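You operate a simulated robot arm through the tools that you are given. There is no shell and no other tool. Be economical: measure what you need, move in short steps, check, and stop when the job is done.

Carry out the task below with a simulated two-armed robot. There is one attempt and no reset: what you move stays moved.

JOB
Hold the brown panel, try the 25 gauge on it, match the slider; panel to the green rack.
Fine: the panel starts in the grey rack; put the gauge back; leave the other panels and gauges. Set down upright: gauge.

It is judged by the outcome, as a careful person would: the job done as asked, and still so three seconds after it is handed in. It fails if anything else is knocked over, pushed out of place, dropped, spilled or broken.

ROBOT AND FRAMES
Two 7-joint arms with two-finger parallel grippers on one trunk, on a base that drives. Base frame: it is fixed to the floor where the robot stands at the start and does not move with it; the origin is under the middle of the robot, x ahead of it, y to its left, z up. Units: mm, degrees, N and s.
The left shoulder is at the start at [70, 163, 1345], the right one opposite. With the tool pointing down near the work surface each hand reaches from about 340 to 860 mm from the robot's upright axis, wherever it stands, measured 20 degrees to its own side. Places, roughly: green rack [600, -800, 900]. Payload 3.43 kg a hand.
The tool frame of a hand sits at the grasp point between the pads (the TCP): z along the fingers, y along the line on which they close. The tips reach 34 mm beyond it. The gripper opens to 128 mm. The fingers are 24 mm wide and 12 mm thick; the gripper's body (48 by 130 mm) begins 96 mm behind the TCP.
Orientation is that of the tool frame in the base frame, as a unit quaternion [x, y, z, w]. With the fingers straight down and closing along the base's y, the tool's x points along the base's -x, its y along +y and its z along -z.

CONTROLS
- The arms move only by the tool servo_tool. It takes "left_plan", "right_plan" or both (then of equal length, played together; a hand with none holds still); each is a list that holds one entry, the list of rows, each a list of 7 numbers: the shift along the tool's x, y, z in units of 20 mm (1.0 is 20 mm), then the turn, a rotation vector about the tool's x, y, z in units of 8 degrees (1.0 is 8 degrees), then the opening, from 0 (shut) to 1 (fully open). In form: [[[dx, dy, dz, ax, ay, az, claw], ...]]. A call has 1 to 10 rows; each row shifts and turns the commanded pose from where the row before left it, along the tool's axes as they then stand. A call with a number of a shift or a turn outside -1 to 1 is refused whole. Each row takes 0.2 s and may step no farther than 50 mm and 8.6 degrees from the row before; otherwise, or with a gripper value out of range, the whole call is refused. Where a pose cannot be reached the arm comes as near as it can. A force on the tool above 90 N (or 10 N above the force at the start of the call, whichever is more), or a blocked arm, ends the call early, and 0.2 s more pass. Each finger travels about 153 mm/s and halts on what it meets, pressing with about 38 N; the grip force reading is that of the motor and also rises with nothing between the fingers. The clock runs only during rows and for 0.2 s after the last one: add rows that do not move to give the fingers time. The reply holds the time, the measured pose of the TCP, the force on the tool along the base axes, the opening and the grip force, in the units named above and with some noise, with the torque about the TCP (base axes, N m) and any sound that the robot's microphone picked up, and new pictures: "views" is both (left out), scene, wrist or none (wrist: the cameras of the hands that moved).
- Cameras (640 x 400 px; columns grow to the right, rows downward): "scene" is now at [134.4, 6.6, 1566.5]; the picture's right is [0.07, -1.00, 0.00], its down [-0.65, -0.05, -0.76] and it looks along [0.76, 0.06, -0.65] (base axes); focal length 251 px, centre (320, 200). "left" rides on the left gripper at [76, 11, -160] in its tool frame; the picture's right is [-0.15, 0.99, 0.00], its down [-0.88, -0.13, -0.46] and it looks along [-0.45, -0.07, 0.89] (tool axes); focal length 234 px, centre (320, 200). "right" rides on the right gripper at [76, -11, -160] in its tool frame; the picture's right is [0.15, 0.99, 0.00], its down [-0.88, 0.13, -0.46] and it looks along [-0.45, 0.07, 0.89] (tool axes); focal length 234 px, centre (320, 200). There is no depth. A picture from a camera that has moved, and an enlarged one, comes with that camera's place and axes in the base frame and with its lens.
- move_column(by): slides the trunk up (or, below 0, down) by that many mm; the arms and the scene camera ride with it, the base frame stays. It gives what a move gives, with no picture.
- roll_base(legs): drives the robot by 1 to 6 legs, each [ahead, left, turn to the left] in mm, mm and degrees, along the robot's own axes; the way and the turn of a leg run together, so that a leg with both is an arc; at most 1500 mm and 180 degrees a leg. The arms and the cameras ride along, it lands a little off, and it stops where it bumps. It gives what a move gives, and a new picture of the scene camera.
- aim_head(pan, tilt): turns the head with the scene camera to pan (to the left, within 86 degrees either way) and tilt (down, from -29 to 69), counted from straight ahead of the robot. It gives what a move gives, and a new picture of the scene camera.
- zoom(camera, box): a new picture of the part [left, top, right, bottom] of that camera's present view, enlarged. The clock stands still meanwhile.
- close_job(): hands the job in; it is judged then, once.

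Work in short steps. Places have to be worked out from the pictures, the camera data and where the tool is seen: move nearer, look again, correct. Check each grasp and each placing, and mend what went wrong. You have 120 turns and 260 pictures in all, those below and enlarged ones among them. Open the grippers and draw the arms clear of the work before you hand the job in, unless the task says otherwise; then end with one line.

The tools are called after ">>>" as name(argument=value, ...) on one line, values as JSON. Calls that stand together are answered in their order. servo_tool: Moves the arms, as the interface text tells. Its arguments: {"type":"object","properties":{"left_plan":{"type":"array","items":{"type":"array","items":{"type":"array","items":{"type":"number"}}}},"right_plan":{"type":"array","items":{"type":"array","items":{"type":"array","items":{"type":"number"}}}},"views":{"type":"string","enum":["both","scene","wrist","none"]}},"required":[]} The other tools are called the same way: move_column (by) slides the trunk up or down; roll_base (legs) drives the base; aim_head (pan, tilt) turns the head that bears the scene camera; zoom (camera, box) takes an enlarged picture of a part of a camera's view; close_job () hands the job in.

At the start:

```text
time: 0.0
left_tool_pos: [365.1, 246.6, 1356.4]
left_ee_rot: [0.001, 1.0, 0.0, 0.001]
left_ft_force: [-0.9, 0.2, 0.0]
left_moment: [-0.01, 0.01, 0.03]
left_width: 128.0
left_gripper_force: 0.0
right_tool_pos: [490.5, -175.3, 1389.0]
right_ee_rot: [0.002, 1.0, 0.0, 0.0]
right_ft_force: [1.0, 0.4, 0.4]
right_moment: [-0.02, 0.01, 0.0]
right_width: 128.0
right_gripper_force: 0.1
trunk travel left (down, up): [-825.0, 115.0]
robot x, y, heading: [4.0, -1.5, -0.4]
head pan, tilt: [4.2, 40.5]
```

scene: 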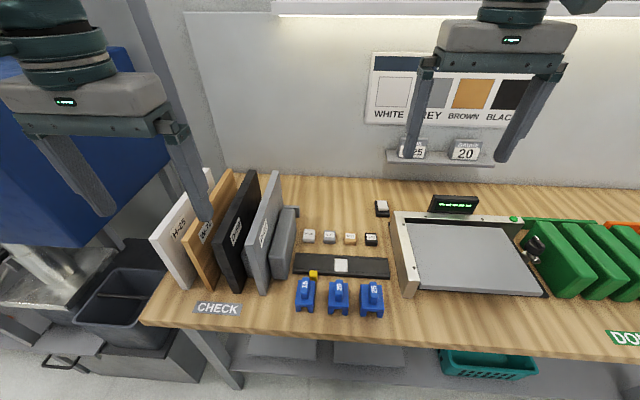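
right: 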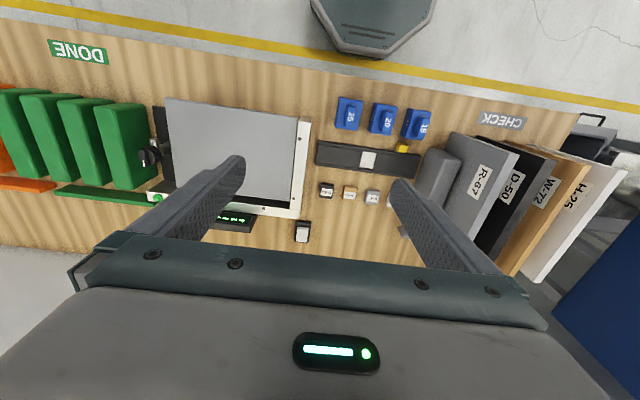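
left: 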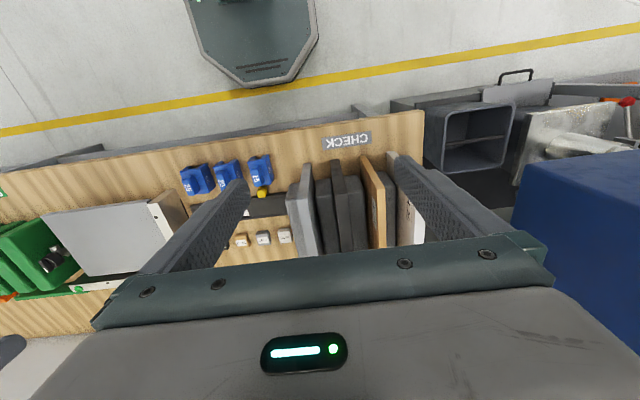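

The scene shows panels in a grey rack, three blue gauges, a strip with a slider, and buttons. I'll zoom in to read the labels.

>>> zoom(camera="scene", box=[280, 190, 440, 320])

>>> zoom(camera="scene", box=[140, 150, 310, 320])

>>> zoom(camera="scene", box=[350, 30, 550, 220])

>>> zoom(camera="right", box=[290, 80, 640, 290])

```text
3.08 times, centred on (360, 255) of scene
camera zoom: at [134.4, 6.6, 1566.5], right [0.07, -1.0, 0.0], down [-0.65, -0.05, -0.76], along [0.76, 0.06, -0.65], focal length 773 px, centre (197, 31)
```

zoom: 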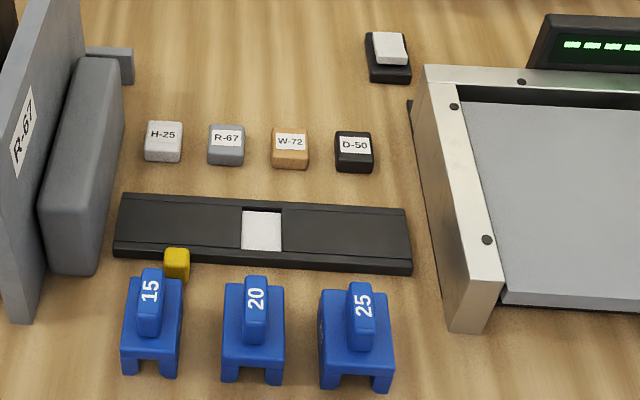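

```text
2.35 times, centred on (225, 235) of scene
camera zoom: at [134.4, 6.6, 1566.5], right [0.07, -1.0, 0.0], down [-0.65, -0.05, -0.76], along [0.76, 0.06, -0.65], focal length 591 px, centre (544, 118)
```

zoom: 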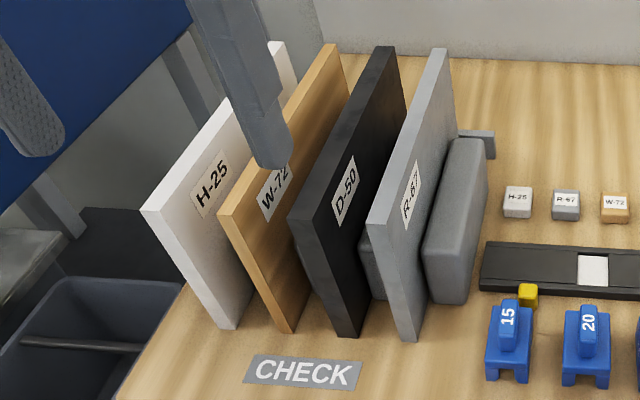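

```text
2.11 times, centred on (450, 125) of scene
camera zoom: at [134.4, 6.6, 1566.5], right [0.07, -1.0, 0.0], down [-0.65, -0.05, -0.76], along [0.76, 0.06, -0.65], focal length 529 px, centre (46, 358)
```

zoom: 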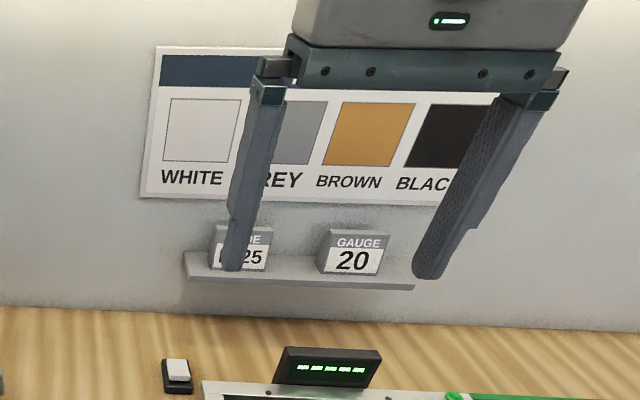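

```text
1.83 times, centred on (465, 185) of right
camera zoom: at [415.2, -187.2, 1549.0], right [-0.15, 0.99, 0.0], down [0.88, 0.13, 0.46], along [0.45, 0.07, -0.89], focal length 428 px, centre (55, 227)
```

zoom: 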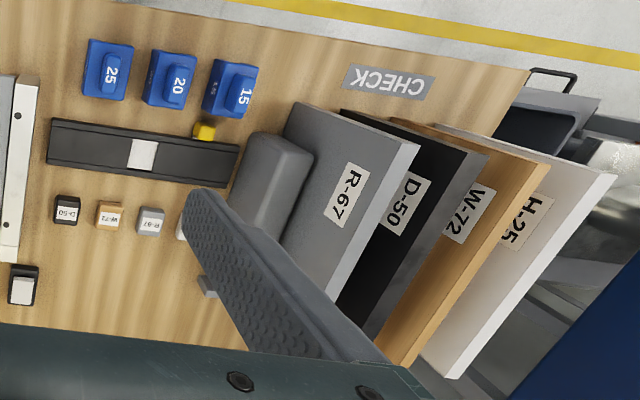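

I need clearer views of the wall cards, display, and green rack. I'll pan the head to the right.

>>> aim_head(pan=-35, tilt=35)

>>> zoom(camera="left", box=[170, 120, 440, 270])

>>> zoom(camera="right", box=[0, 30, 320, 250])

```text
time: 1.1
left_tool_pos: [366.2, 246.8, 1355.3]
left_ee_rot: [0.0, 1.0, 0.001, 0.0]
left_ft_force: [0.5, 0.8, 0.4]
left_moment: [0.0, -0.02, -0.02]
left_width: 128.3
left_gripper_force: 0.1
right_tool_pos: [491.2, -175.1, 1390.0]
right_ee_rot: [0.001, 1.0, 0.0, 0.001]
right_ft_force: [0.0, 0.2, -0.7]
right_moment: [0.04, 0.0, 0.01]
right_width: 128.3
right_gripper_force: 0.1
trunk travel left (down, up): [-825.0, 115.0]
robot x, y, heading: [-2.3, -1.2, 0.1]
head pan, tilt: [-35.0, 35.0]
camera scene: at [122.1, -50.1, 1574.9], right [-0.57, -0.82, 0.0], down [-0.47, 0.33, -0.82], along [0.67, -0.47, -0.57], focal length 251 px, centre (320, 200)
```

scene: 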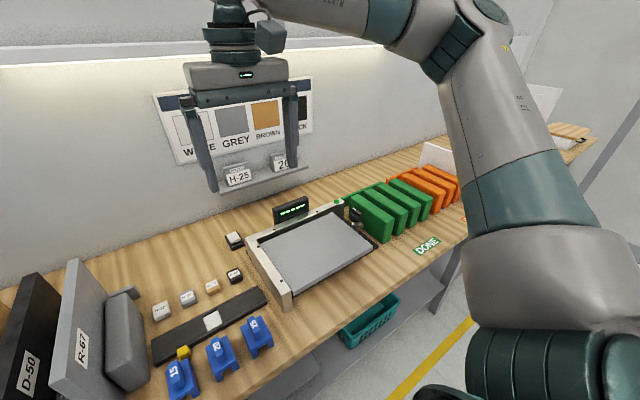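

```text
2.37 times, centred on (305, 195) of left
camera zoom: at [289.9, 257.8, 1516.3], right [0.15, 0.99, 0.0], down [0.88, -0.13, 0.46], along [0.45, -0.07, -0.89], focal length 555 px, centre (356, 212)
```

zoom: 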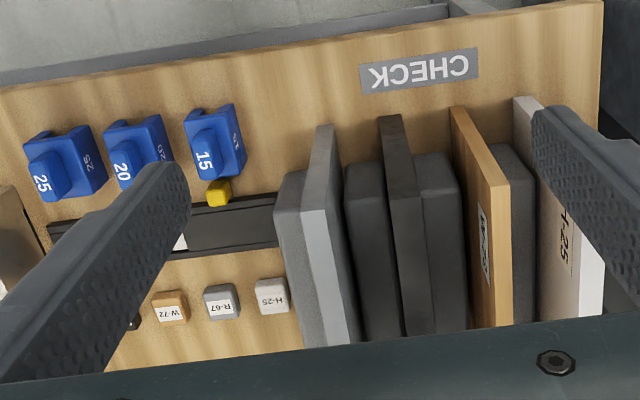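

```text
1.82 times, centred on (160, 140) of right
camera zoom: at [415.2, -187.1, 1549.0], right [-0.15, 0.99, 0.0], down [0.88, 0.13, 0.46], along [0.45, 0.07, -0.89], focal length 426 px, centre (611, 309)
```

zoom: 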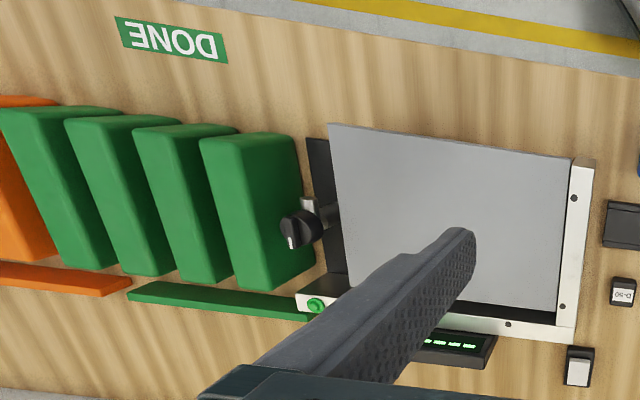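

I'll lower the right hand toward the track for a closer wrist-camera look.

>>> servo_tool(right_plan=[[[0, 0.8, 1, 0, 0, 0, 1], [0, 0.8, 1, 0, 0, 0, 1], [0, 0.8, 1, 0, 0, 0, 1], [0, 0.8, 1, 0, 0, 0, 1], [0, 0.8, 1, 0, 0, 0, 1], [0, 0.8, 1, 0, 0, 0, 1], [0, 0.8, 1, 0, 0, 0, 1], [0, 0.8, 1, 0, 0, 0, 1], [0, 0.8, 1, 0, 0, 0, 1], [0, 0.8, 1, 0, 0, 0, 1]]], views="wrist")

>>> zoom(camera="right", box=[200, 40, 440, 190])

>>> zoom(camera="scene", box=[140, 80, 400, 260])

```text
time: 3.3
left_tool_pos: [366.5, 246.9, 1357.3]
left_ee_rot: [0.0, 1.0, -0.001, 0.0]
left_ft_force: [-1.0, 0.3, -0.2]
left_moment: [-0.01, 0.01, 0.0]
left_width: 127.9
left_gripper_force: 0.0
right_tool_pos: [491.4, -15.3, 1187.9]
right_ee_rot: [0.001, 1.0, 0.0, 0.0]
right_ft_force: [0.2, 0.0, 0.2]
right_moment: [-0.01, -0.02, 0.01]
right_width: 128.0
right_gripper_force: 0.1
trunk travel left (down, up): [-825.0, 115.0]
robot x, y, heading: [-3.8, 0.9, -0.2]
head pan, tilt: [-35.0, 35.0]
camera right: at [415.2, -26.6, 1347.6], right [-0.14, 0.99, 0.0], down [0.88, 0.13, 0.46], along [0.45, 0.07, -0.89], focal length 234 px, centre (320, 200)
```

right: 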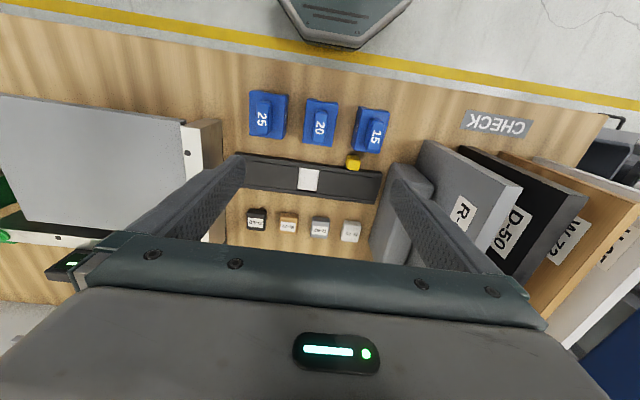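

```text
2.67 times, centred on (320, 115) of right
camera zoom: at [415.2, -26.6, 1347.6], right [-0.14, 0.99, 0.0], down [0.88, 0.13, 0.46], along [0.45, 0.07, -0.89], focal length 624 px, centre (320, 427)
```

zoom: 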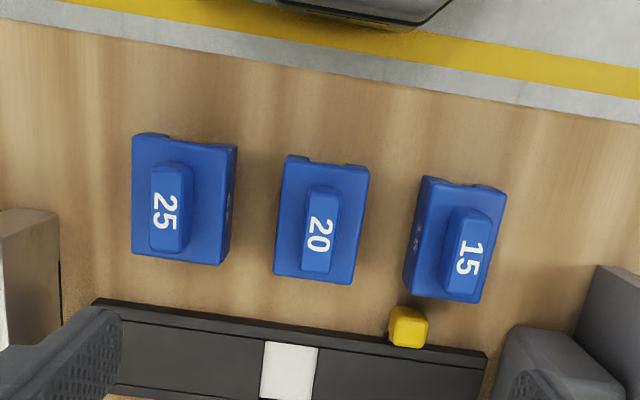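

```text
2.22 times, centred on (270, 170) of scene
camera zoom: at [122.7, -49.4, 1574.9], right [-0.57, -0.82, 0.0], down [-0.47, 0.33, -0.82], along [0.67, -0.47, -0.57], focal length 558 px, centre (431, 267)
```

zoom: 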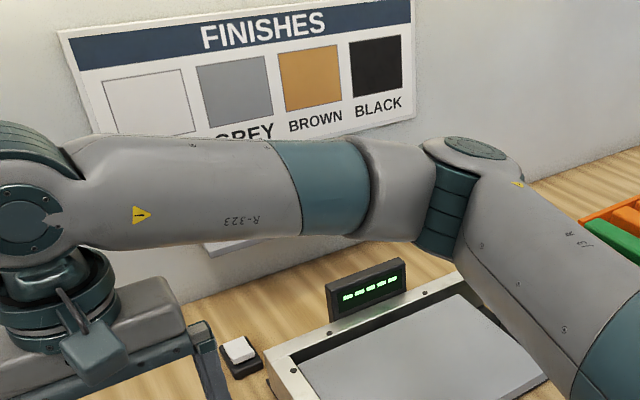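

The window on the track shows white, and the FINISHES chart suggests the yellow knob sets the window colour, so brown here. Next I'll move the left hand over the grey rack to measure the brown W-72 panel.

>>> servo_tool(left_plan=[[[-1, 0.45, 0.1, 0, 0, 0, 1], [-1, 0.45, 0.1, 0, 0, 0, 1], [-1, 0.45, 0.1, 0, 0, 0, 1], [-1, 0.45, 0.1, 0, 0, 0, 1], [-1, 0.45, 0.1, 0, 0, 0, 1], [-1, 0.45, 0.1, 0, 0, 0, 1], [-1, 0.45, 0.1, 0, 0, 0, 1], [-1, 0.45, 0.1, 0, 0, 0, 1], [-1, 0.45, 0.1, 0, 0, 0, 1], [-1, 0.45, 0.1, 0, 0, 0, 1]]], views="wrist")

>>> aim_head(pan=35, tilt=40)

```text
time: 5.5
left_tool_pos: [568.0, 336.2, 1335.4]
left_ee_rot: [0.0, 1.0, 0.0, -0.002]
left_ft_force: [-0.4, 0.0, 0.3]
left_moment: [-0.01, 0.04, -0.01]
left_width: 128.1
left_gripper_force: 0.0
right_tool_pos: [492.0, -16.6, 1187.9]
right_ee_rot: [0.002, 1.0, 0.0, 0.0]
right_ft_force: [-0.7, 0.1, -0.4]
right_moment: [0.02, 0.02, -0.02]
right_width: 127.8
right_gripper_force: 0.0
trunk travel left (down, up): [-825.0, 115.0]
robot x, y, heading: [-1.9, 0.2, -0.1]
head pan, tilt: [-35.0, 35.0]
camera left: at [491.8, 348.0, 1495.8], right [0.15, 0.99, 0.0], down [0.88, -0.13, 0.46], along [0.45, -0.07, -0.89], focal length 234 px, centre (320, 200)
```

left: 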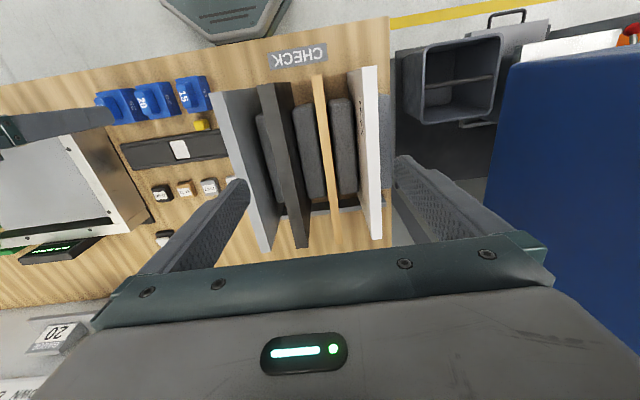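

```text
time: 6.9
left_tool_pos: [566.2, 335.7, 1336.7]
left_ee_rot: [-0.001, 1.0, 0.0, 0.0]
left_ft_force: [0.6, 0.5, 0.2]
left_moment: [0.0, 0.02, 0.02]
left_width: 127.8
left_gripper_force: 0.0
right_tool_pos: [489.9, -16.0, 1189.6]
right_ee_rot: [0.001, 1.0, 0.0, 0.0]
right_ft_force: [0.2, 0.2, 0.5]
right_moment: [0.0, -0.01, -0.01]
right_width: 128.1
right_gripper_force: 0.0
trunk travel left (down, up): [-825.0, 115.0]
robot x, y, heading: [1.3, -2.2, 0.0]
head pan, tilt: [35.0, 40.0]
camera scene: at [119.6, 49.1, 1567.3], right [0.57, -0.82, 0.0], down [-0.53, -0.37, -0.77], along [0.63, 0.44, -0.64], focal length 251 px, centre (320, 200)
```

scene: 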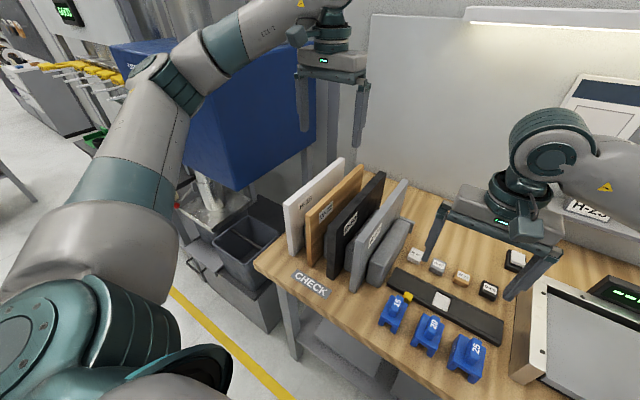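

>>> zoom(camera="left", box=[180, 40, 420, 260])

```text
1.82 times, centred on (300, 150) of left
camera zoom: at [490.3, 347.5, 1496.3], right [0.15, 0.99, 0.0], down [0.88, -0.13, 0.46], along [0.45, -0.07, -0.89], focal length 426 px, centre (356, 291)
```

zoom: 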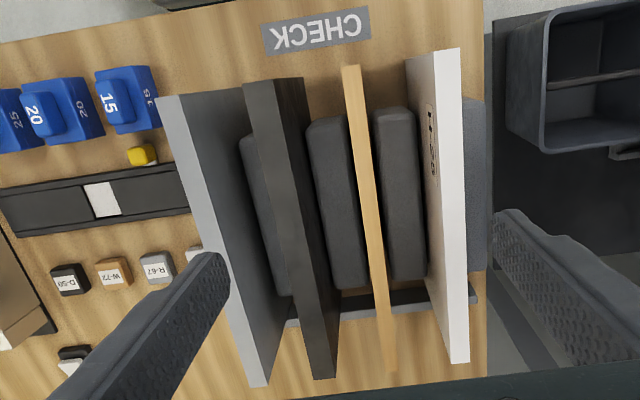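

Brown panel: top edge x≈485–783, y≈342, z≈1122, about 15 mm thick, with about 70 mm between panels. I'll move the left hand over x≈665 and partly close it.

>>> servo_tool(left_plan=[[[-1, 0.06, 0, 0, 0, 0, 0.5], [-1, 0.06, 0, 0, 0, 0, 0.5], [-1, 0.06, 0, 0, 0, 0, 0.5], [-1, 0.06, 0.5, 0, 0, 0, 0.5], [-0.9, 0.06, 1, 0, 0, 0, 0.5], [0, 0, 1, 0, 0, 0, 0.5], [0, 0, 1, 0, 0, 0, 0.5], [0, 0, 1, 0, 0, 0, 0.5], [0, 0, 1, 0, 0, 0, 0.5]]], views="wrist")

>>> zoom(camera="scene", box=[260, 100, 440, 280])

```text
time: 8.9
left_tool_pos: [663.9, 343.6, 1224.9]
left_ee_rot: [0.0, 1.0, 0.0, 0.0]
left_ft_force: [-0.9, -0.6, 0.6]
left_moment: [-0.06, 0.0, 0.02]
left_width: 64.0
left_gripper_force: 0.0
right_tool_pos: [490.3, -14.8, 1189.3]
right_ee_rot: [0.001, 1.0, 0.001, 0.0]
right_ft_force: [-1.0, 0.1, -0.1]
right_moment: [0.02, 0.0, 0.0]
right_width: 128.3
right_gripper_force: 0.1
trunk travel left (down, up): [-825.0, 115.0]
robot x, y, heading: [3.5, -5.4, -0.1]
head pan, tilt: [35.0, 40.0]
camera left: at [588.2, 354.7, 1385.3], right [0.15, 0.99, 0.0], down [0.88, -0.13, 0.46], along [0.45, -0.07, -0.89], focal length 234 px, centre (320, 200)
```

left: 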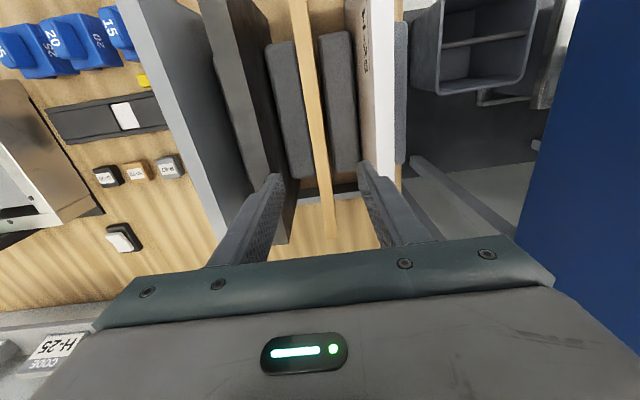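

```text
2.22 times, centred on (350, 190) of scene
camera zoom: at [119.7, 49.8, 1567.3], right [0.57, -0.82, 0.0], down [-0.53, -0.37, -0.77], along [0.63, 0.44, -0.64], focal length 558 px, centre (253, 222)
```

zoom: 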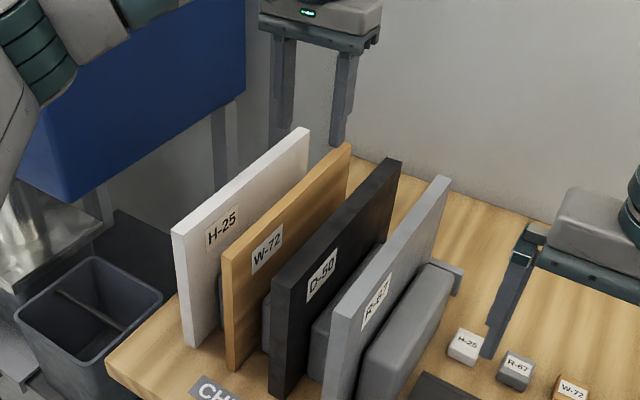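

The panel is centred between the fingers. I'll narrow the opening and go down to about 15 mm below the top edge.

>>> servo_tool(left_plan=[[[0, 0, 0, 0, 0, 0, 0.38], [0, 0, 1, 0, 0, 0, 0.38], [0, 0, 1, 0, 0, 0, 0.38], [0, 0, 1, 0, 0, 0, 0.38], [0, 0, 1, 0, 0, 0, 0.38], [0, 0, 1, 0, 0, 0, 0.38], [0, 0, 0.9, 0, 0, 0, 0.38]]], views="both")

>>> zoom(camera="scene", box=[260, 100, 440, 280])

```text
time: 10.5
left_tool_pos: [663.7, 341.4, 1107.1]
left_ee_rot: [-0.001, 1.0, -0.001, -0.001]
left_ft_force: [1.4, -0.7, 0.0]
left_moment: [-0.04, 0.03, 0.03]
left_width: 48.6
left_gripper_force: 0.1
right_tool_pos: [491.1, -15.9, 1188.2]
right_ee_rot: [0.001, 1.0, 0.0, 0.0]
right_ft_force: [0.6, 0.3, 0.6]
right_moment: [-0.03, -0.01, -0.01]
right_width: 128.1
right_gripper_force: 0.0
trunk travel left (down, up): [-825.0, 115.0]
robot x, y, heading: [-2.0, -2.1, 0.0]
head pan, tilt: [35.0, 40.0]
camera scene: at [119.9, 49.4, 1567.3], right [0.57, -0.82, 0.0], down [-0.53, -0.37, -0.77], along [0.63, 0.44, -0.64], focal length 251 px, centre (320, 200)
camera left: at [588.0, 353.9, 1267.6], right [0.15, 0.99, 0.0], down [0.88, -0.13, 0.46], along [0.45, -0.07, -0.89], focal length 234 px, centre (320, 200)
```

scene: 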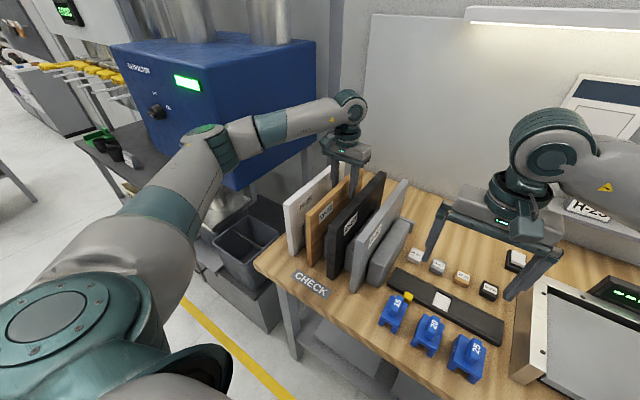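
left: 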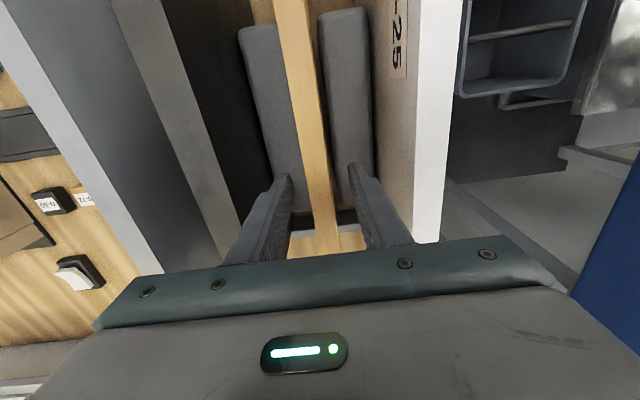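

```text
2.22 times, centred on (350, 190) of scene
camera zoom: at [119.9, 49.4, 1567.3], right [0.57, -0.82, 0.0], down [-0.53, -0.37, -0.77], along [0.63, 0.44, -0.64], focal length 558 px, centre (253, 222)
```

zoom: 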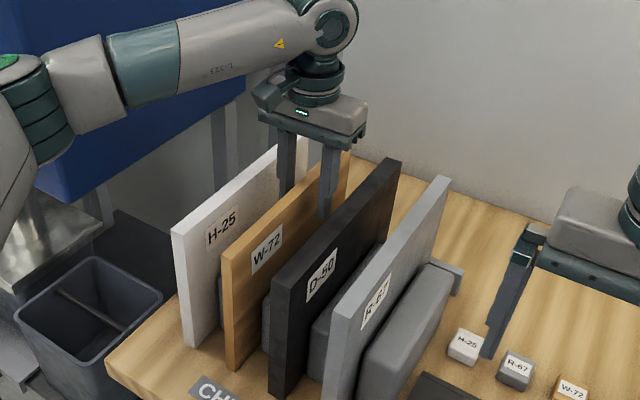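

The fingers straddle the panel with no contact. Closing the grip.

>>> servo_tool(left_plan=[[[0, 0, 0, 0, 0, 0, 0.2], [0, 0, 0, 0, 0, 0, 0], [0, 0, 0, 0, 0, 0, 0], [0, 0, 0, 0, 0, 0, 0]]], views="none")

```text
time: 11.5
left_tool_pos: [663.1, 342.5, 1109.1]
left_ee_rot: [0.0, 1.0, -0.001, 0.001]
left_ft_force: [-0.6, 1.5, 0.1]
left_moment: [0.31, -0.27, -0.01]
left_width: 14.8
left_gripper_force: 37.7
right_tool_pos: [490.4, -15.9, 1189.1]
right_ee_rot: [0.001, 1.0, 0.0, 0.0]
right_ft_force: [0.0, 0.9, 1.0]
right_moment: [-0.03, -0.01, 0.01]
right_width: 128.0
right_gripper_force: 0.1
trunk travel left (down, up): [-825.0, 115.0]
robot x, y, heading: [-0.1, -0.0, -0.1]
head pan, tilt: [35.0, 40.0]
```

Gripped, 14.8 mm thick. I'll lift slowly and check weight and tilt.

>>> servo_tool(left_plan=[[[0, 0, -0.5, 0, 0, 0, 0], [0, 0, -0.5, 0, 0, 0, 0], [0, 0, -0.5, 0, 0, 0, 0], [0, 0, -0.5, 0, 0, 0, 0], [0, 0, 0, 0, 0, 0, 0]]], views="both")

>>> zoom(camera="scene", box=[260, 100, 440, 280])

```text
time: 12.7
left_tool_pos: [664.4, 341.9, 1147.8]
left_ee_rot: [0.0, 1.0, 0.0, -0.002]
left_ft_force: [1.2, -0.2, -5.2]
left_moment: [0.02, -0.22, 0.01]
left_width: 14.8
left_gripper_force: 37.9
right_tool_pos: [492.8, -15.8, 1188.5]
right_ee_rot: [0.0, 1.0, 0.0, -0.001]
right_ft_force: [-0.3, -0.7, 0.1]
right_moment: [0.0, 0.04, 0.0]
right_width: 128.0
right_gripper_force: 0.0
trunk travel left (down, up): [-825.0, 115.0]
robot x, y, heading: [-0.9, 0.5, 0.1]
head pan, tilt: [35.0, 40.0]
camera scene: at [120.4, 49.7, 1567.2], right [0.57, -0.82, 0.0], down [-0.53, -0.37, -0.77], along [0.63, 0.44, -0.64], focal length 251 px, centre (320, 200)
camera left: at [588.0, 354.1, 1307.9], right [0.15, 0.99, 0.0], down [0.88, -0.13, 0.45], along [0.45, -0.07, -0.89], focal length 234 px, centre (320, 200)
```

scene: 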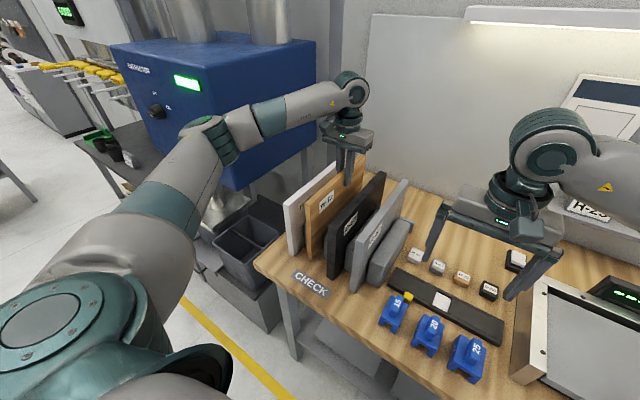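
left: 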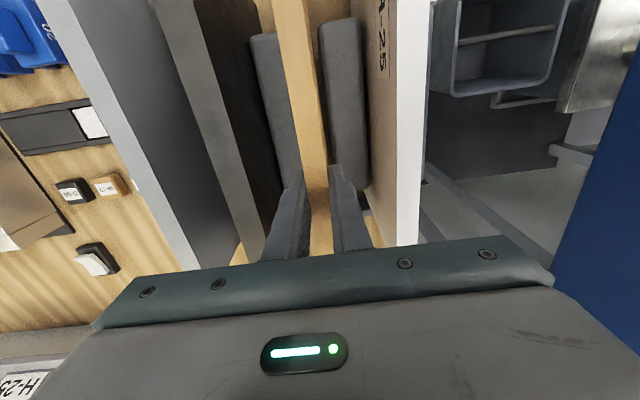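

```text
2.22 times, centred on (350, 190) of scene
camera zoom: at [120.4, 49.7, 1567.2], right [0.57, -0.82, 0.0], down [-0.53, -0.37, -0.77], along [0.63, 0.44, -0.64], focal length 558 px, centre (253, 222)
```

zoom: 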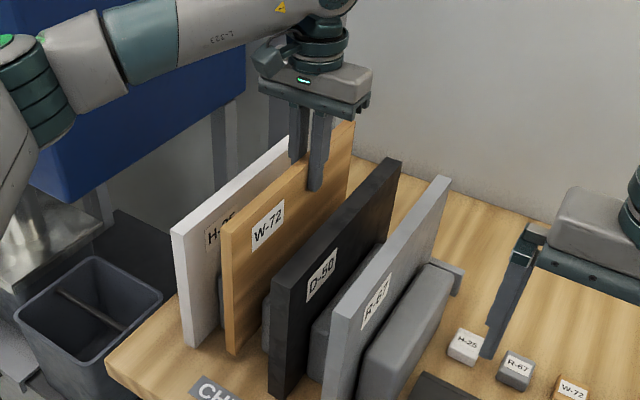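

Weight is about 5 N and the panel is level with no slip. I'll lift it clear of its neighbours and bring the right hand over the 25 gauge.

>>> servo_tool(left_plan=[[[0, 0, -1, 0, 0, 0, 0], [0, 0, -1, 0, 0, 0, 0], [0, 0, -1, 0, 0, 0, 0], [0, 0, -1, 0, 0, 0, 0], [0, 0, -1, 0, 0, 0, 0], [0, 0, -1, 0, 0, 0, 0], [0, 0, -1, 0, 0, 0, 0], [0, 0, -1, 0, 0, 0, 0], [0, 0, -1, 0, 0, 0, 0], [0, 0, -1, 0, 0, 0, 0]]], right_plan=[[[0, -0.46, 0, 0, 0, 0, 0.5], [0, -0.46, 0, 0, 0, 0, 0.5], [0, -0.46, 0, 0, 0, 0, 0.5], [0, -0.46, 0, 0, 0, 0, 0.5], [0, -0.46, 0, 0, 0, 0, 0.5], [0, -0.46, 0.5, 0, 0, 0, 0.5], [0, -0.46, 0.5, 0, 0, 0, 0.5], [0, -0.46, 0.5, 0, 0, 0, 0.5], [0, -0.46, 0.5, 0, 0, 0, 0.5], [0, -0.46, 0.5, 0, 0, 0, 0.5]]], views="both")

>>> zoom(camera="right", box=[220, 30, 440, 250])

```text
time: 14.9
left_tool_pos: [664.3, 341.9, 1350.1]
left_ee_rot: [0.0, 1.0, 0.001, -0.001]
left_ft_force: [0.6, 0.0, -6.6]
left_moment: [0.02, -0.19, -0.04]
left_width: 14.8
left_gripper_force: 37.7
right_tool_pos: [491.0, -108.0, 1140.0]
right_ee_rot: [0.001, 1.0, 0.0, 0.0]
right_ft_force: [0.6, 0.4, -1.0]
right_moment: [0.05, 0.0, -0.01]
right_width: 64.0
right_gripper_force: 0.0
trunk travel left (down, up): [-825.0, 115.0]
robot x, y, heading: [0.4, 0.6, -0.0]
head pan, tilt: [35.0, 40.0]
camera scene: at [119.7, 48.1, 1567.3], right [0.57, -0.82, 0.0], down [-0.53, -0.37, -0.77], along [0.63, 0.44, -0.64], focal length 251 px, centre (320, 200)
camera right: at [415.5, -120.2, 1299.0], right [-0.14, 0.99, 0.0], down [0.88, 0.13, 0.46], along [0.45, 0.07, -0.89], focal length 234 px, centre (320, 200)
camera left: at [587.7, 352.3, 1508.8], right [0.15, 0.99, 0.0], down [0.88, -0.13, 0.46], along [0.45, -0.07, -0.89], focal length 234 px, centre (320, 200)
```

scene: 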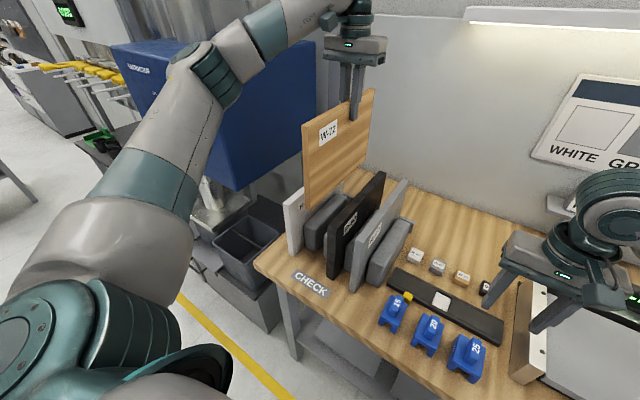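
right: 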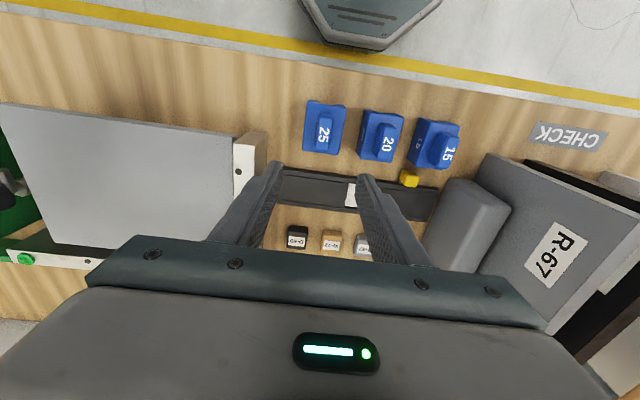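
left: 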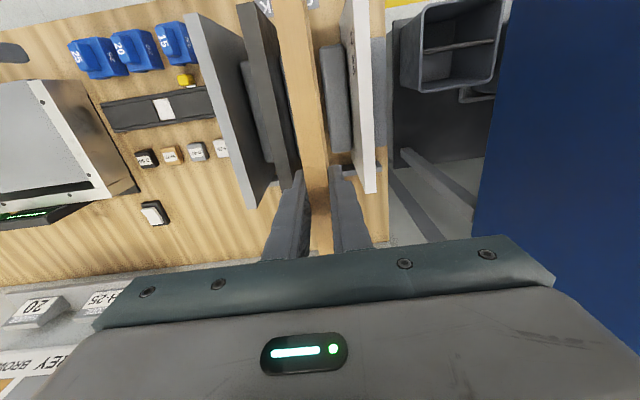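

```text
1.82 times, centred on (330, 140) of right
camera zoom: at [415.5, -120.2, 1299.0], right [-0.14, 0.99, 0.0], down [0.88, 0.13, 0.46], along [0.45, 0.07, -0.89], focal length 426 px, centre (302, 309)
```

zoom: 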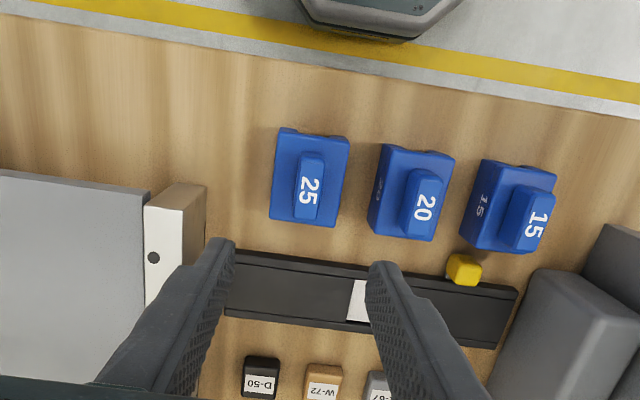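

Gauge 25's handle is near (478, -104, ~965). I'll zoom in to read its profile height before gripping.

>>> zoom(camera="scene", box=[370, 270, 510, 390])

```text
3.33 times, centred on (440, 330) of scene
camera zoom: at [119.7, 48.1, 1567.3], right [0.57, -0.82, 0.0], down [-0.53, -0.37, -0.77], along [0.63, 0.44, -0.64], focal length 838 px, centre (-80, -233)
```

zoom: 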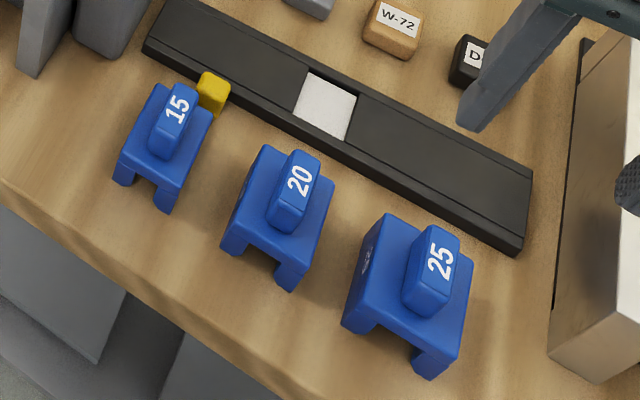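

>>> zoom(camera="scene", box=[440, 326, 490, 386])

```text
6.67 times, centred on (465, 356) of scene
camera zoom: at [119.7, 48.1, 1567.3], right [0.57, -0.82, 0.0], down [-0.53, -0.37, -0.77], along [0.63, 0.44, -0.64], focal length 1676 px, centre (-647, -840)
```

zoom: 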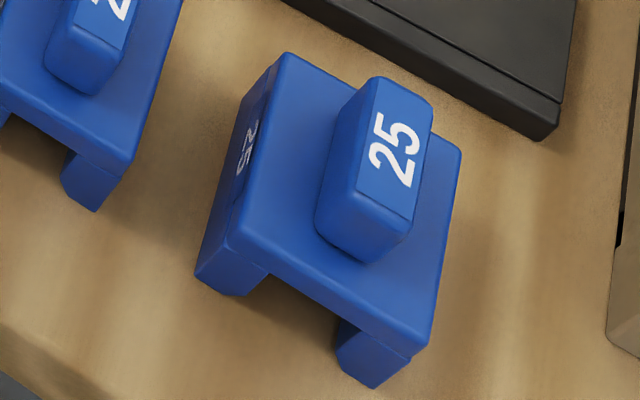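

Handle is about 30 mm tall, body 41 mm, gauge top near z≈970. I'll align over the handle and go down to z≈1000 for a look.

>>> servo_tool(right_plan=[[[0.65, 0.2, 0, 0, 0, 0, 0.4], [0, 0, 1, 0, 0, 0, 0.4], [0, 0, 1, 0, 0, 0, 0.4], [0, 0, 1, 0, 0, 0, 0.4], [0, 0, 1, 0, 0, 0, 0.4], [0, 0, 1, 0, 0, 0, 0.4], [0, 0, 1, 0, 0, 0, 0.4], [0, 0, 0.5, 0, 0, 0, 0.4]]], views="both")

>>> zoom(camera="scene", box=[420, 276, 520, 386])

>>> zoom(camera="right", box=[220, 50, 420, 250])

```text
time: 16.7
left_tool_pos: [665.0, 341.8, 1348.2]
left_ee_rot: [0.0, 1.0, 0.0, -0.001]
left_ft_force: [0.0, 0.8, -6.2]
left_moment: [0.03, -0.21, 0.0]
left_width: 14.7
left_gripper_force: 37.5
right_tool_pos: [478.1, -104.5, 1009.1]
right_ee_rot: [0.001, 1.0, 0.0, 0.001]
right_ft_force: [-0.4, -0.5, 0.4]
right_moment: [-0.02, 0.01, -0.03]
right_width: 51.4
right_gripper_force: 0.1
trunk travel left (down, up): [-825.0, 115.0]
robot x, y, heading: [0.9, 5.4, 0.1]
head pan, tilt: [35.0, 40.0]
camera scene: at [120.6, 49.4, 1567.3], right [0.57, -0.82, 0.0], down [-0.53, -0.37, -0.77], along [0.63, 0.44, -0.64], focal length 251 px, centre (320, 200)
camera right: at [403.0, -114.9, 1168.8], right [-0.15, 0.99, 0.0], down [0.88, 0.13, 0.46], along [0.45, 0.07, -0.89], focal length 234 px, centre (320, 200)
```

scene: 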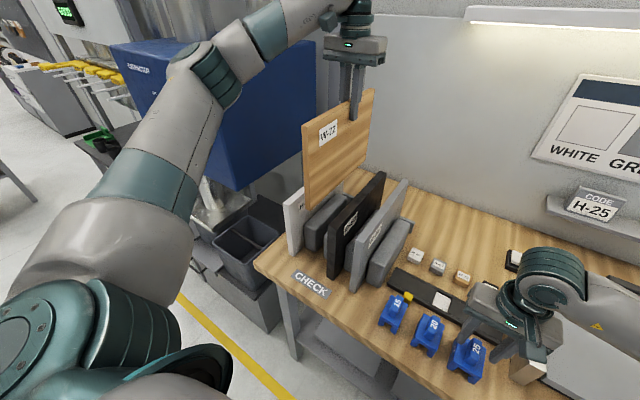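
right: 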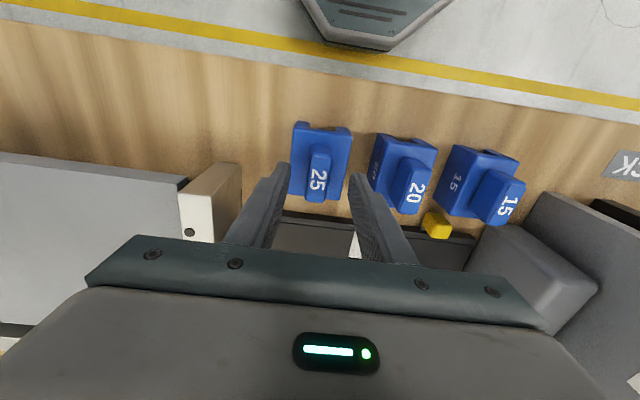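

```text
3.64 times, centred on (470, 331) of scene
camera zoom: at [120.6, 49.4, 1567.3], right [0.57, -0.82, 0.0], down [-0.53, -0.37, -0.77], along [0.63, 0.44, -0.64], focal length 914 px, centre (-226, -276)
```

zoom: 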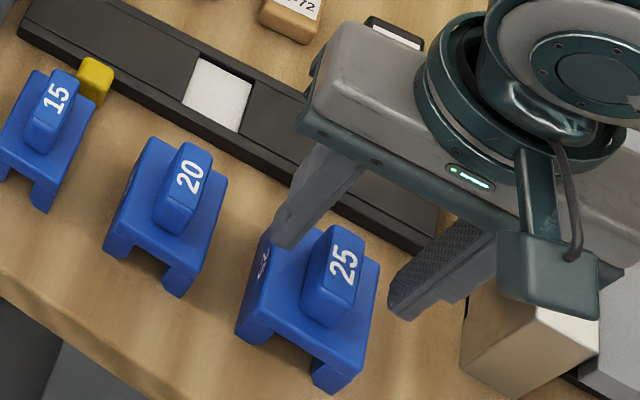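

```text
2.00 times, centred on (320, 150) of right
camera zoom: at [403.0, -114.9, 1168.8], right [-0.15, 0.99, 0.0], down [0.88, 0.13, 0.46], along [0.45, 0.07, -0.89], focal length 468 px, centre (320, 300)
```

zoom: 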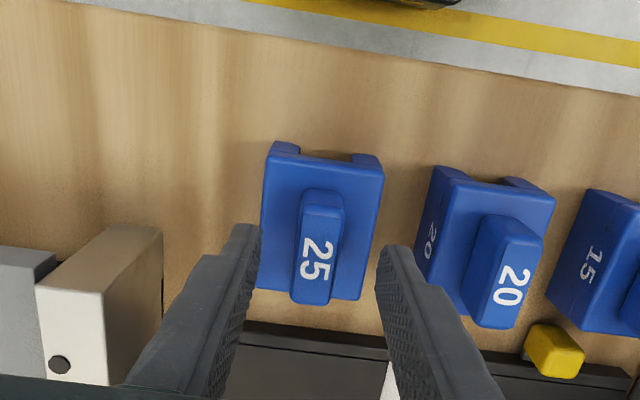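

The handle is centred between the fingers. I'll go down to z≈980 so the tips end just above the gauge body, then look.

>>> servo_tool(right_plan=[[[-0.2, 0, 0.5, 0, 0, 0, 0.35], [0, 0, 0.5, 0, 0, 0, 0.35], [0, 0, 0.4, 0, 0, 0, 0.35], [0, 0, 0, 0, 0, 0, 0.35]]], views="none")

>>> zoom(camera="scene", box=[420, 276, 520, 386])

```text
time: 17.7
left_tool_pos: [665.5, 342.9, 1346.9]
left_ee_rot: [0.0, 1.0, 0.0, -0.001]
left_ft_force: [-0.4, -0.4, -5.6]
left_moment: [-0.02, -0.17, 0.0]
left_width: 14.8
left_gripper_force: 38.0
right_tool_pos: [482.8, -104.1, 981.5]
right_ee_rot: [0.0, 1.0, 0.0, 0.0]
right_ft_force: [-0.5, 0.1, -0.4]
right_moment: [-0.01, 0.0, 0.01]
right_width: 45.0
right_gripper_force: 0.1
trunk travel left (down, up): [-825.0, 115.0]
robot x, y, heading: [-0.1, 0.7, -0.3]
head pan, tilt: [35.0, 40.0]
```

```text
3.64 times, centred on (470, 331) of scene
camera zoom: at [120.6, 49.6, 1567.2], right [0.57, -0.82, 0.0], down [-0.53, -0.37, -0.77], along [0.63, 0.44, -0.64], focal length 914 px, centre (-226, -276)
```

zoom: 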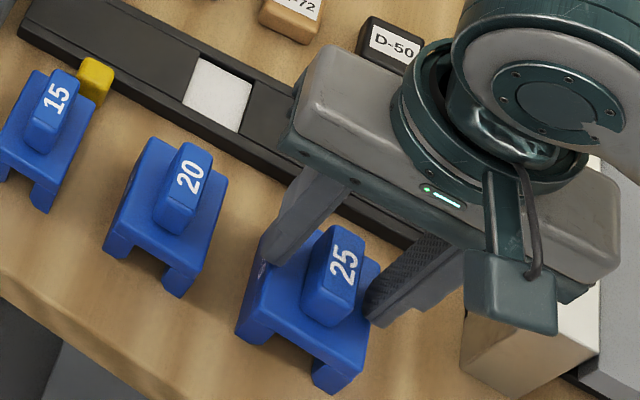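

The tips sit beside the handle at body-top level. Closing.

>>> servo_tool(right_plan=[[[0, 0, 0, 0, 0, 0, 0.15], [0, 0, 0, 0, 0, 0, 0], [0, 0, 0, 0, 0, 0, 0]]], views="none")

>>> zoom(camera="scene", box=[420, 276, 520, 386])

```text
time: 18.5
left_tool_pos: [664.1, 342.3, 1348.8]
left_ee_rot: [-0.001, 1.0, 0.0, -0.001]
left_ft_force: [0.1, -0.7, -6.1]
left_moment: [-0.01, -0.18, 0.0]
left_width: 14.7
left_gripper_force: 38.1
right_tool_pos: [481.4, -104.2, 981.0]
right_ee_rot: [0.001, 1.0, 0.001, 0.0]
right_ft_force: [0.7, 0.1, 0.2]
right_moment: [0.0, -0.1, 0.02]
right_width: 19.3
right_gripper_force: 38.2
trunk travel left (down, up): [-825.0, 115.0]
robot x, y, heading: [-2.1, -0.8, 0.1]
head pan, tilt: [35.0, 40.0]
```

```text
3.64 times, centred on (470, 331) of scene
camera zoom: at [120.6, 49.5, 1567.2], right [0.57, -0.82, 0.0], down [-0.53, -0.37, -0.77], along [0.63, 0.44, -0.64], focal length 914 px, centre (-226, -276)
```

zoom: 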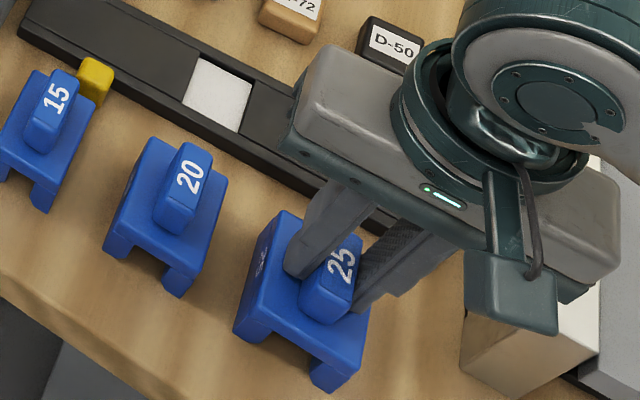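

Gauge gripped (19.3 mm handle), home TCP (481.4, -104.2, 981). I'll lift it straight up while bringing the panel toward the centre.

>>> servo_tool(left_plan=[[[0, -1, 0, 0, 0, 0, 0], [0, -1, 0, 0, 0, 0, 0], [0, -1, 0, 0, 0, 0, 0], [0, -1, 0, 0, 0, 0, 0], [0, -1, 0, 0, 0, 0, 0], [0, -1, 0, 0, 0, 0, 0], [0, -1, 0, 0, 0, 0, 0], [0, -1, 0, 0, 0, 0, 0], [0, -1, 0, 0, 0, 0, 0], [0, -1, 0, 0, 0, 0, 0]]], right_plan=[[[0, 0, -0.5, 0, 0, 0, 0], [0, 0, -1, 0, 0, 0, 0], [0, 0, -1, 0, 0, 0, 0], [0, 0, -1, 0, 0, 0, 0], [0, 0, -1, 0, 0, 0, 0], [0, 0, -1, 0, 0, 0, 0], [0, 0, -1, 0, 0, 0, 0], [0, 0, -1, 0, 0, 0, 0], [0, 0, -1, 0, 0, 0, 0], [0, 0, -1, 0, 0, 0, 0]]], views="none")

>>> aim_head(pan=5, tilt=30)

```text
time: 20.7
left_tool_pos: [663.2, 140.5, 1347.5]
left_ee_rot: [0.0, 1.0, 0.0, -0.001]
left_ft_force: [0.1, -1.0, -6.2]
left_moment: [0.01, -0.18, 0.02]
left_width: 14.7
left_gripper_force: 37.7
right_tool_pos: [483.7, -104.8, 1171.9]
right_ee_rot: [0.0, 1.0, 0.001, -0.001]
right_ft_force: [0.3, 0.3, -1.0]
right_moment: [0.05, -0.02, -0.01]
right_width: 19.5
right_gripper_force: 38.0
trunk travel left (down, up): [-825.0, 115.0]
robot x, y, heading: [0.8, -1.7, -0.1]
head pan, tilt: [35.0, 40.0]
```

```text
time: 21.6
left_tool_pos: [664.8, 143.0, 1347.9]
left_ee_rot: [0.0, 1.0, 0.0, 0.0]
left_ft_force: [-0.3, -0.9, -6.7]
left_moment: [-0.01, -0.17, 0.0]
left_width: 14.6
left_gripper_force: 38.1
right_tool_pos: [482.4, -102.5, 1172.0]
right_ee_rot: [0.001, 1.0, 0.0, 0.0]
right_ft_force: [-0.6, 0.2, -2.2]
right_moment: [0.02, -0.01, 0.01]
right_width: 19.4
right_gripper_force: 38.1
trunk travel left (down, up): [-825.0, 115.0]
robot x, y, heading: [-0.7, -1.4, 0.4]
head pan, tilt: [5.0, 30.0]
camera scene: at [141.1, 8.7, 1582.5], right [0.09, -1.0, 0.0], down [-0.5, -0.04, -0.87], along [0.86, 0.08, -0.5], focal length 251 px, centre (320, 200)
```

scene: 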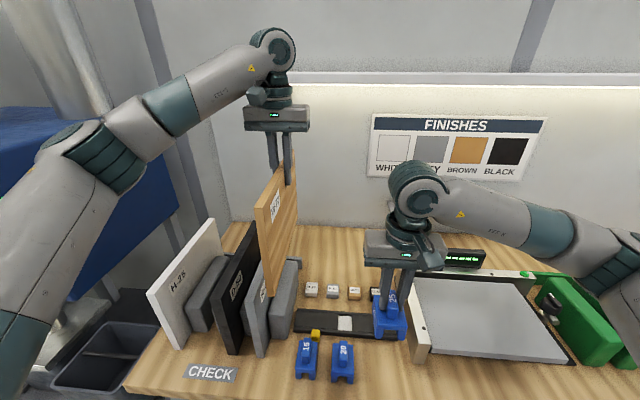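

Both are held cleanly. I'll bring the panel to y≈40 and a bit lower, and raise the gauge above the panel's top edge.

>>> servo_tool(left_plan=[[[0, -1, 0, 0, 0, 0, 0], [0, -1, 0, 0, 0, 0, 0], [0, -1, 0, 0, 0, 0, 0], [0, -1, 0, 0, 0, 0, 0], [0, -1, 0, 0, 0, 0, 0], [0, 0, 1, 0, 0, 0, 0], [0, 0, 1, 0, 0, 0, 0], [0, 0, 1, 0, 0, 0, 0], [0, 0, 1, 0, 0, 0, 0], [0, 0, 1, 0, 0, 0, 0]]], right_plan=[[[0, 0, -1, 0, 0, 0, 0], [0, 0, -1, 0, 0, 0, 0], [0, 0, -1, 0, 0, 0, 0], [0, 0, -1, 0, 0, 0, 0], [0, 0, -1, 0, 0, 0, 0], [0, 0, -1, 0, 0, 0, 0], [0, 0, -1, 0, 0, 0, 0], [0, 0, -1, 0, 0, 0, 0], [0, 0, -1, 0, 0, 0, 0], [0, 0, -0.8, 0, 0, 0, 0]]], views="both")

```text
time: 23.8
left_tool_pos: [665.7, 42.3, 1247.5]
left_ee_rot: [0.001, 1.0, 0.0, 0.0]
left_ft_force: [0.5, -0.2, -6.7]
left_moment: [0.0, -0.18, 0.0]
left_width: 14.9
left_gripper_force: 38.4
right_tool_pos: [483.2, -103.4, 1367.2]
right_ee_rot: [0.002, 1.0, 0.0, 0.0]
right_ft_force: [0.0, 0.3, -1.9]
right_moment: [0.0, 0.0, 0.0]
right_width: 19.5
right_gripper_force: 37.9
trunk travel left (down, up): [-825.0, 115.0]
robot x, y, heading: [0.5, -0.7, 0.2]
head pan, tilt: [5.0, 30.0]
camera scene: at [141.3, 8.9, 1582.5], right [0.09, -1.0, 0.0], down [-0.5, -0.04, -0.87], along [0.86, 0.08, -0.5], focal length 251 px, centre (320, 200)
camera right: at [407.9, -114.1, 1526.6], right [-0.14, 0.99, 0.0], down [0.88, 0.13, 0.46], along [0.45, 0.07, -0.89], focal length 234 px, centre (320, 200)
camera left: at [589.2, 54.0, 1408.0], right [0.15, 0.99, 0.0], down [0.88, -0.13, 0.46], along [0.45, -0.07, -0.89], focal length 234 px, centre (320, 200)
```

scene: 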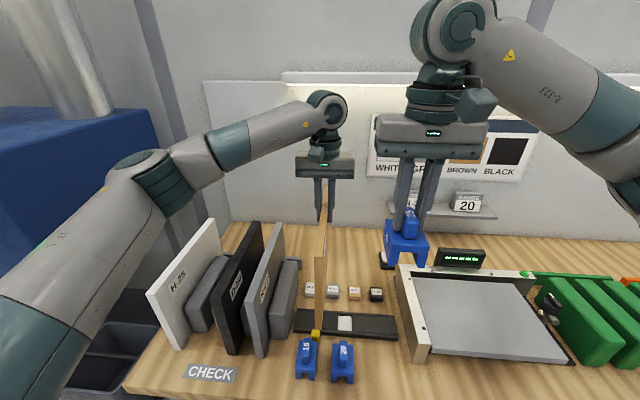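
right: 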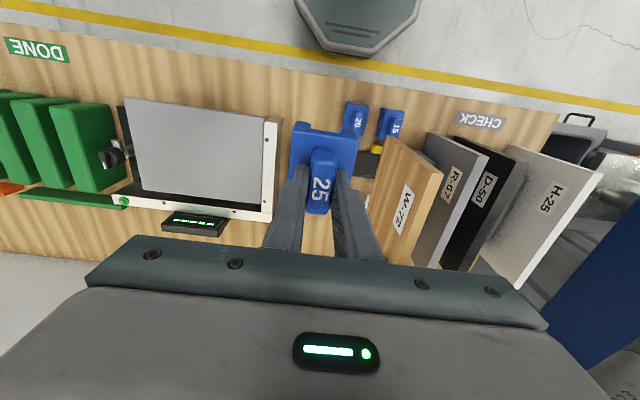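
left: 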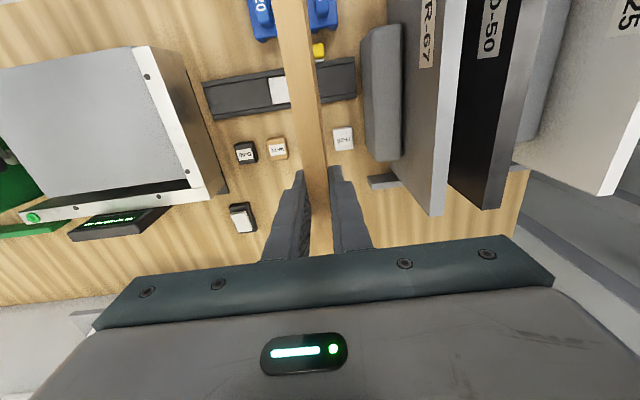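

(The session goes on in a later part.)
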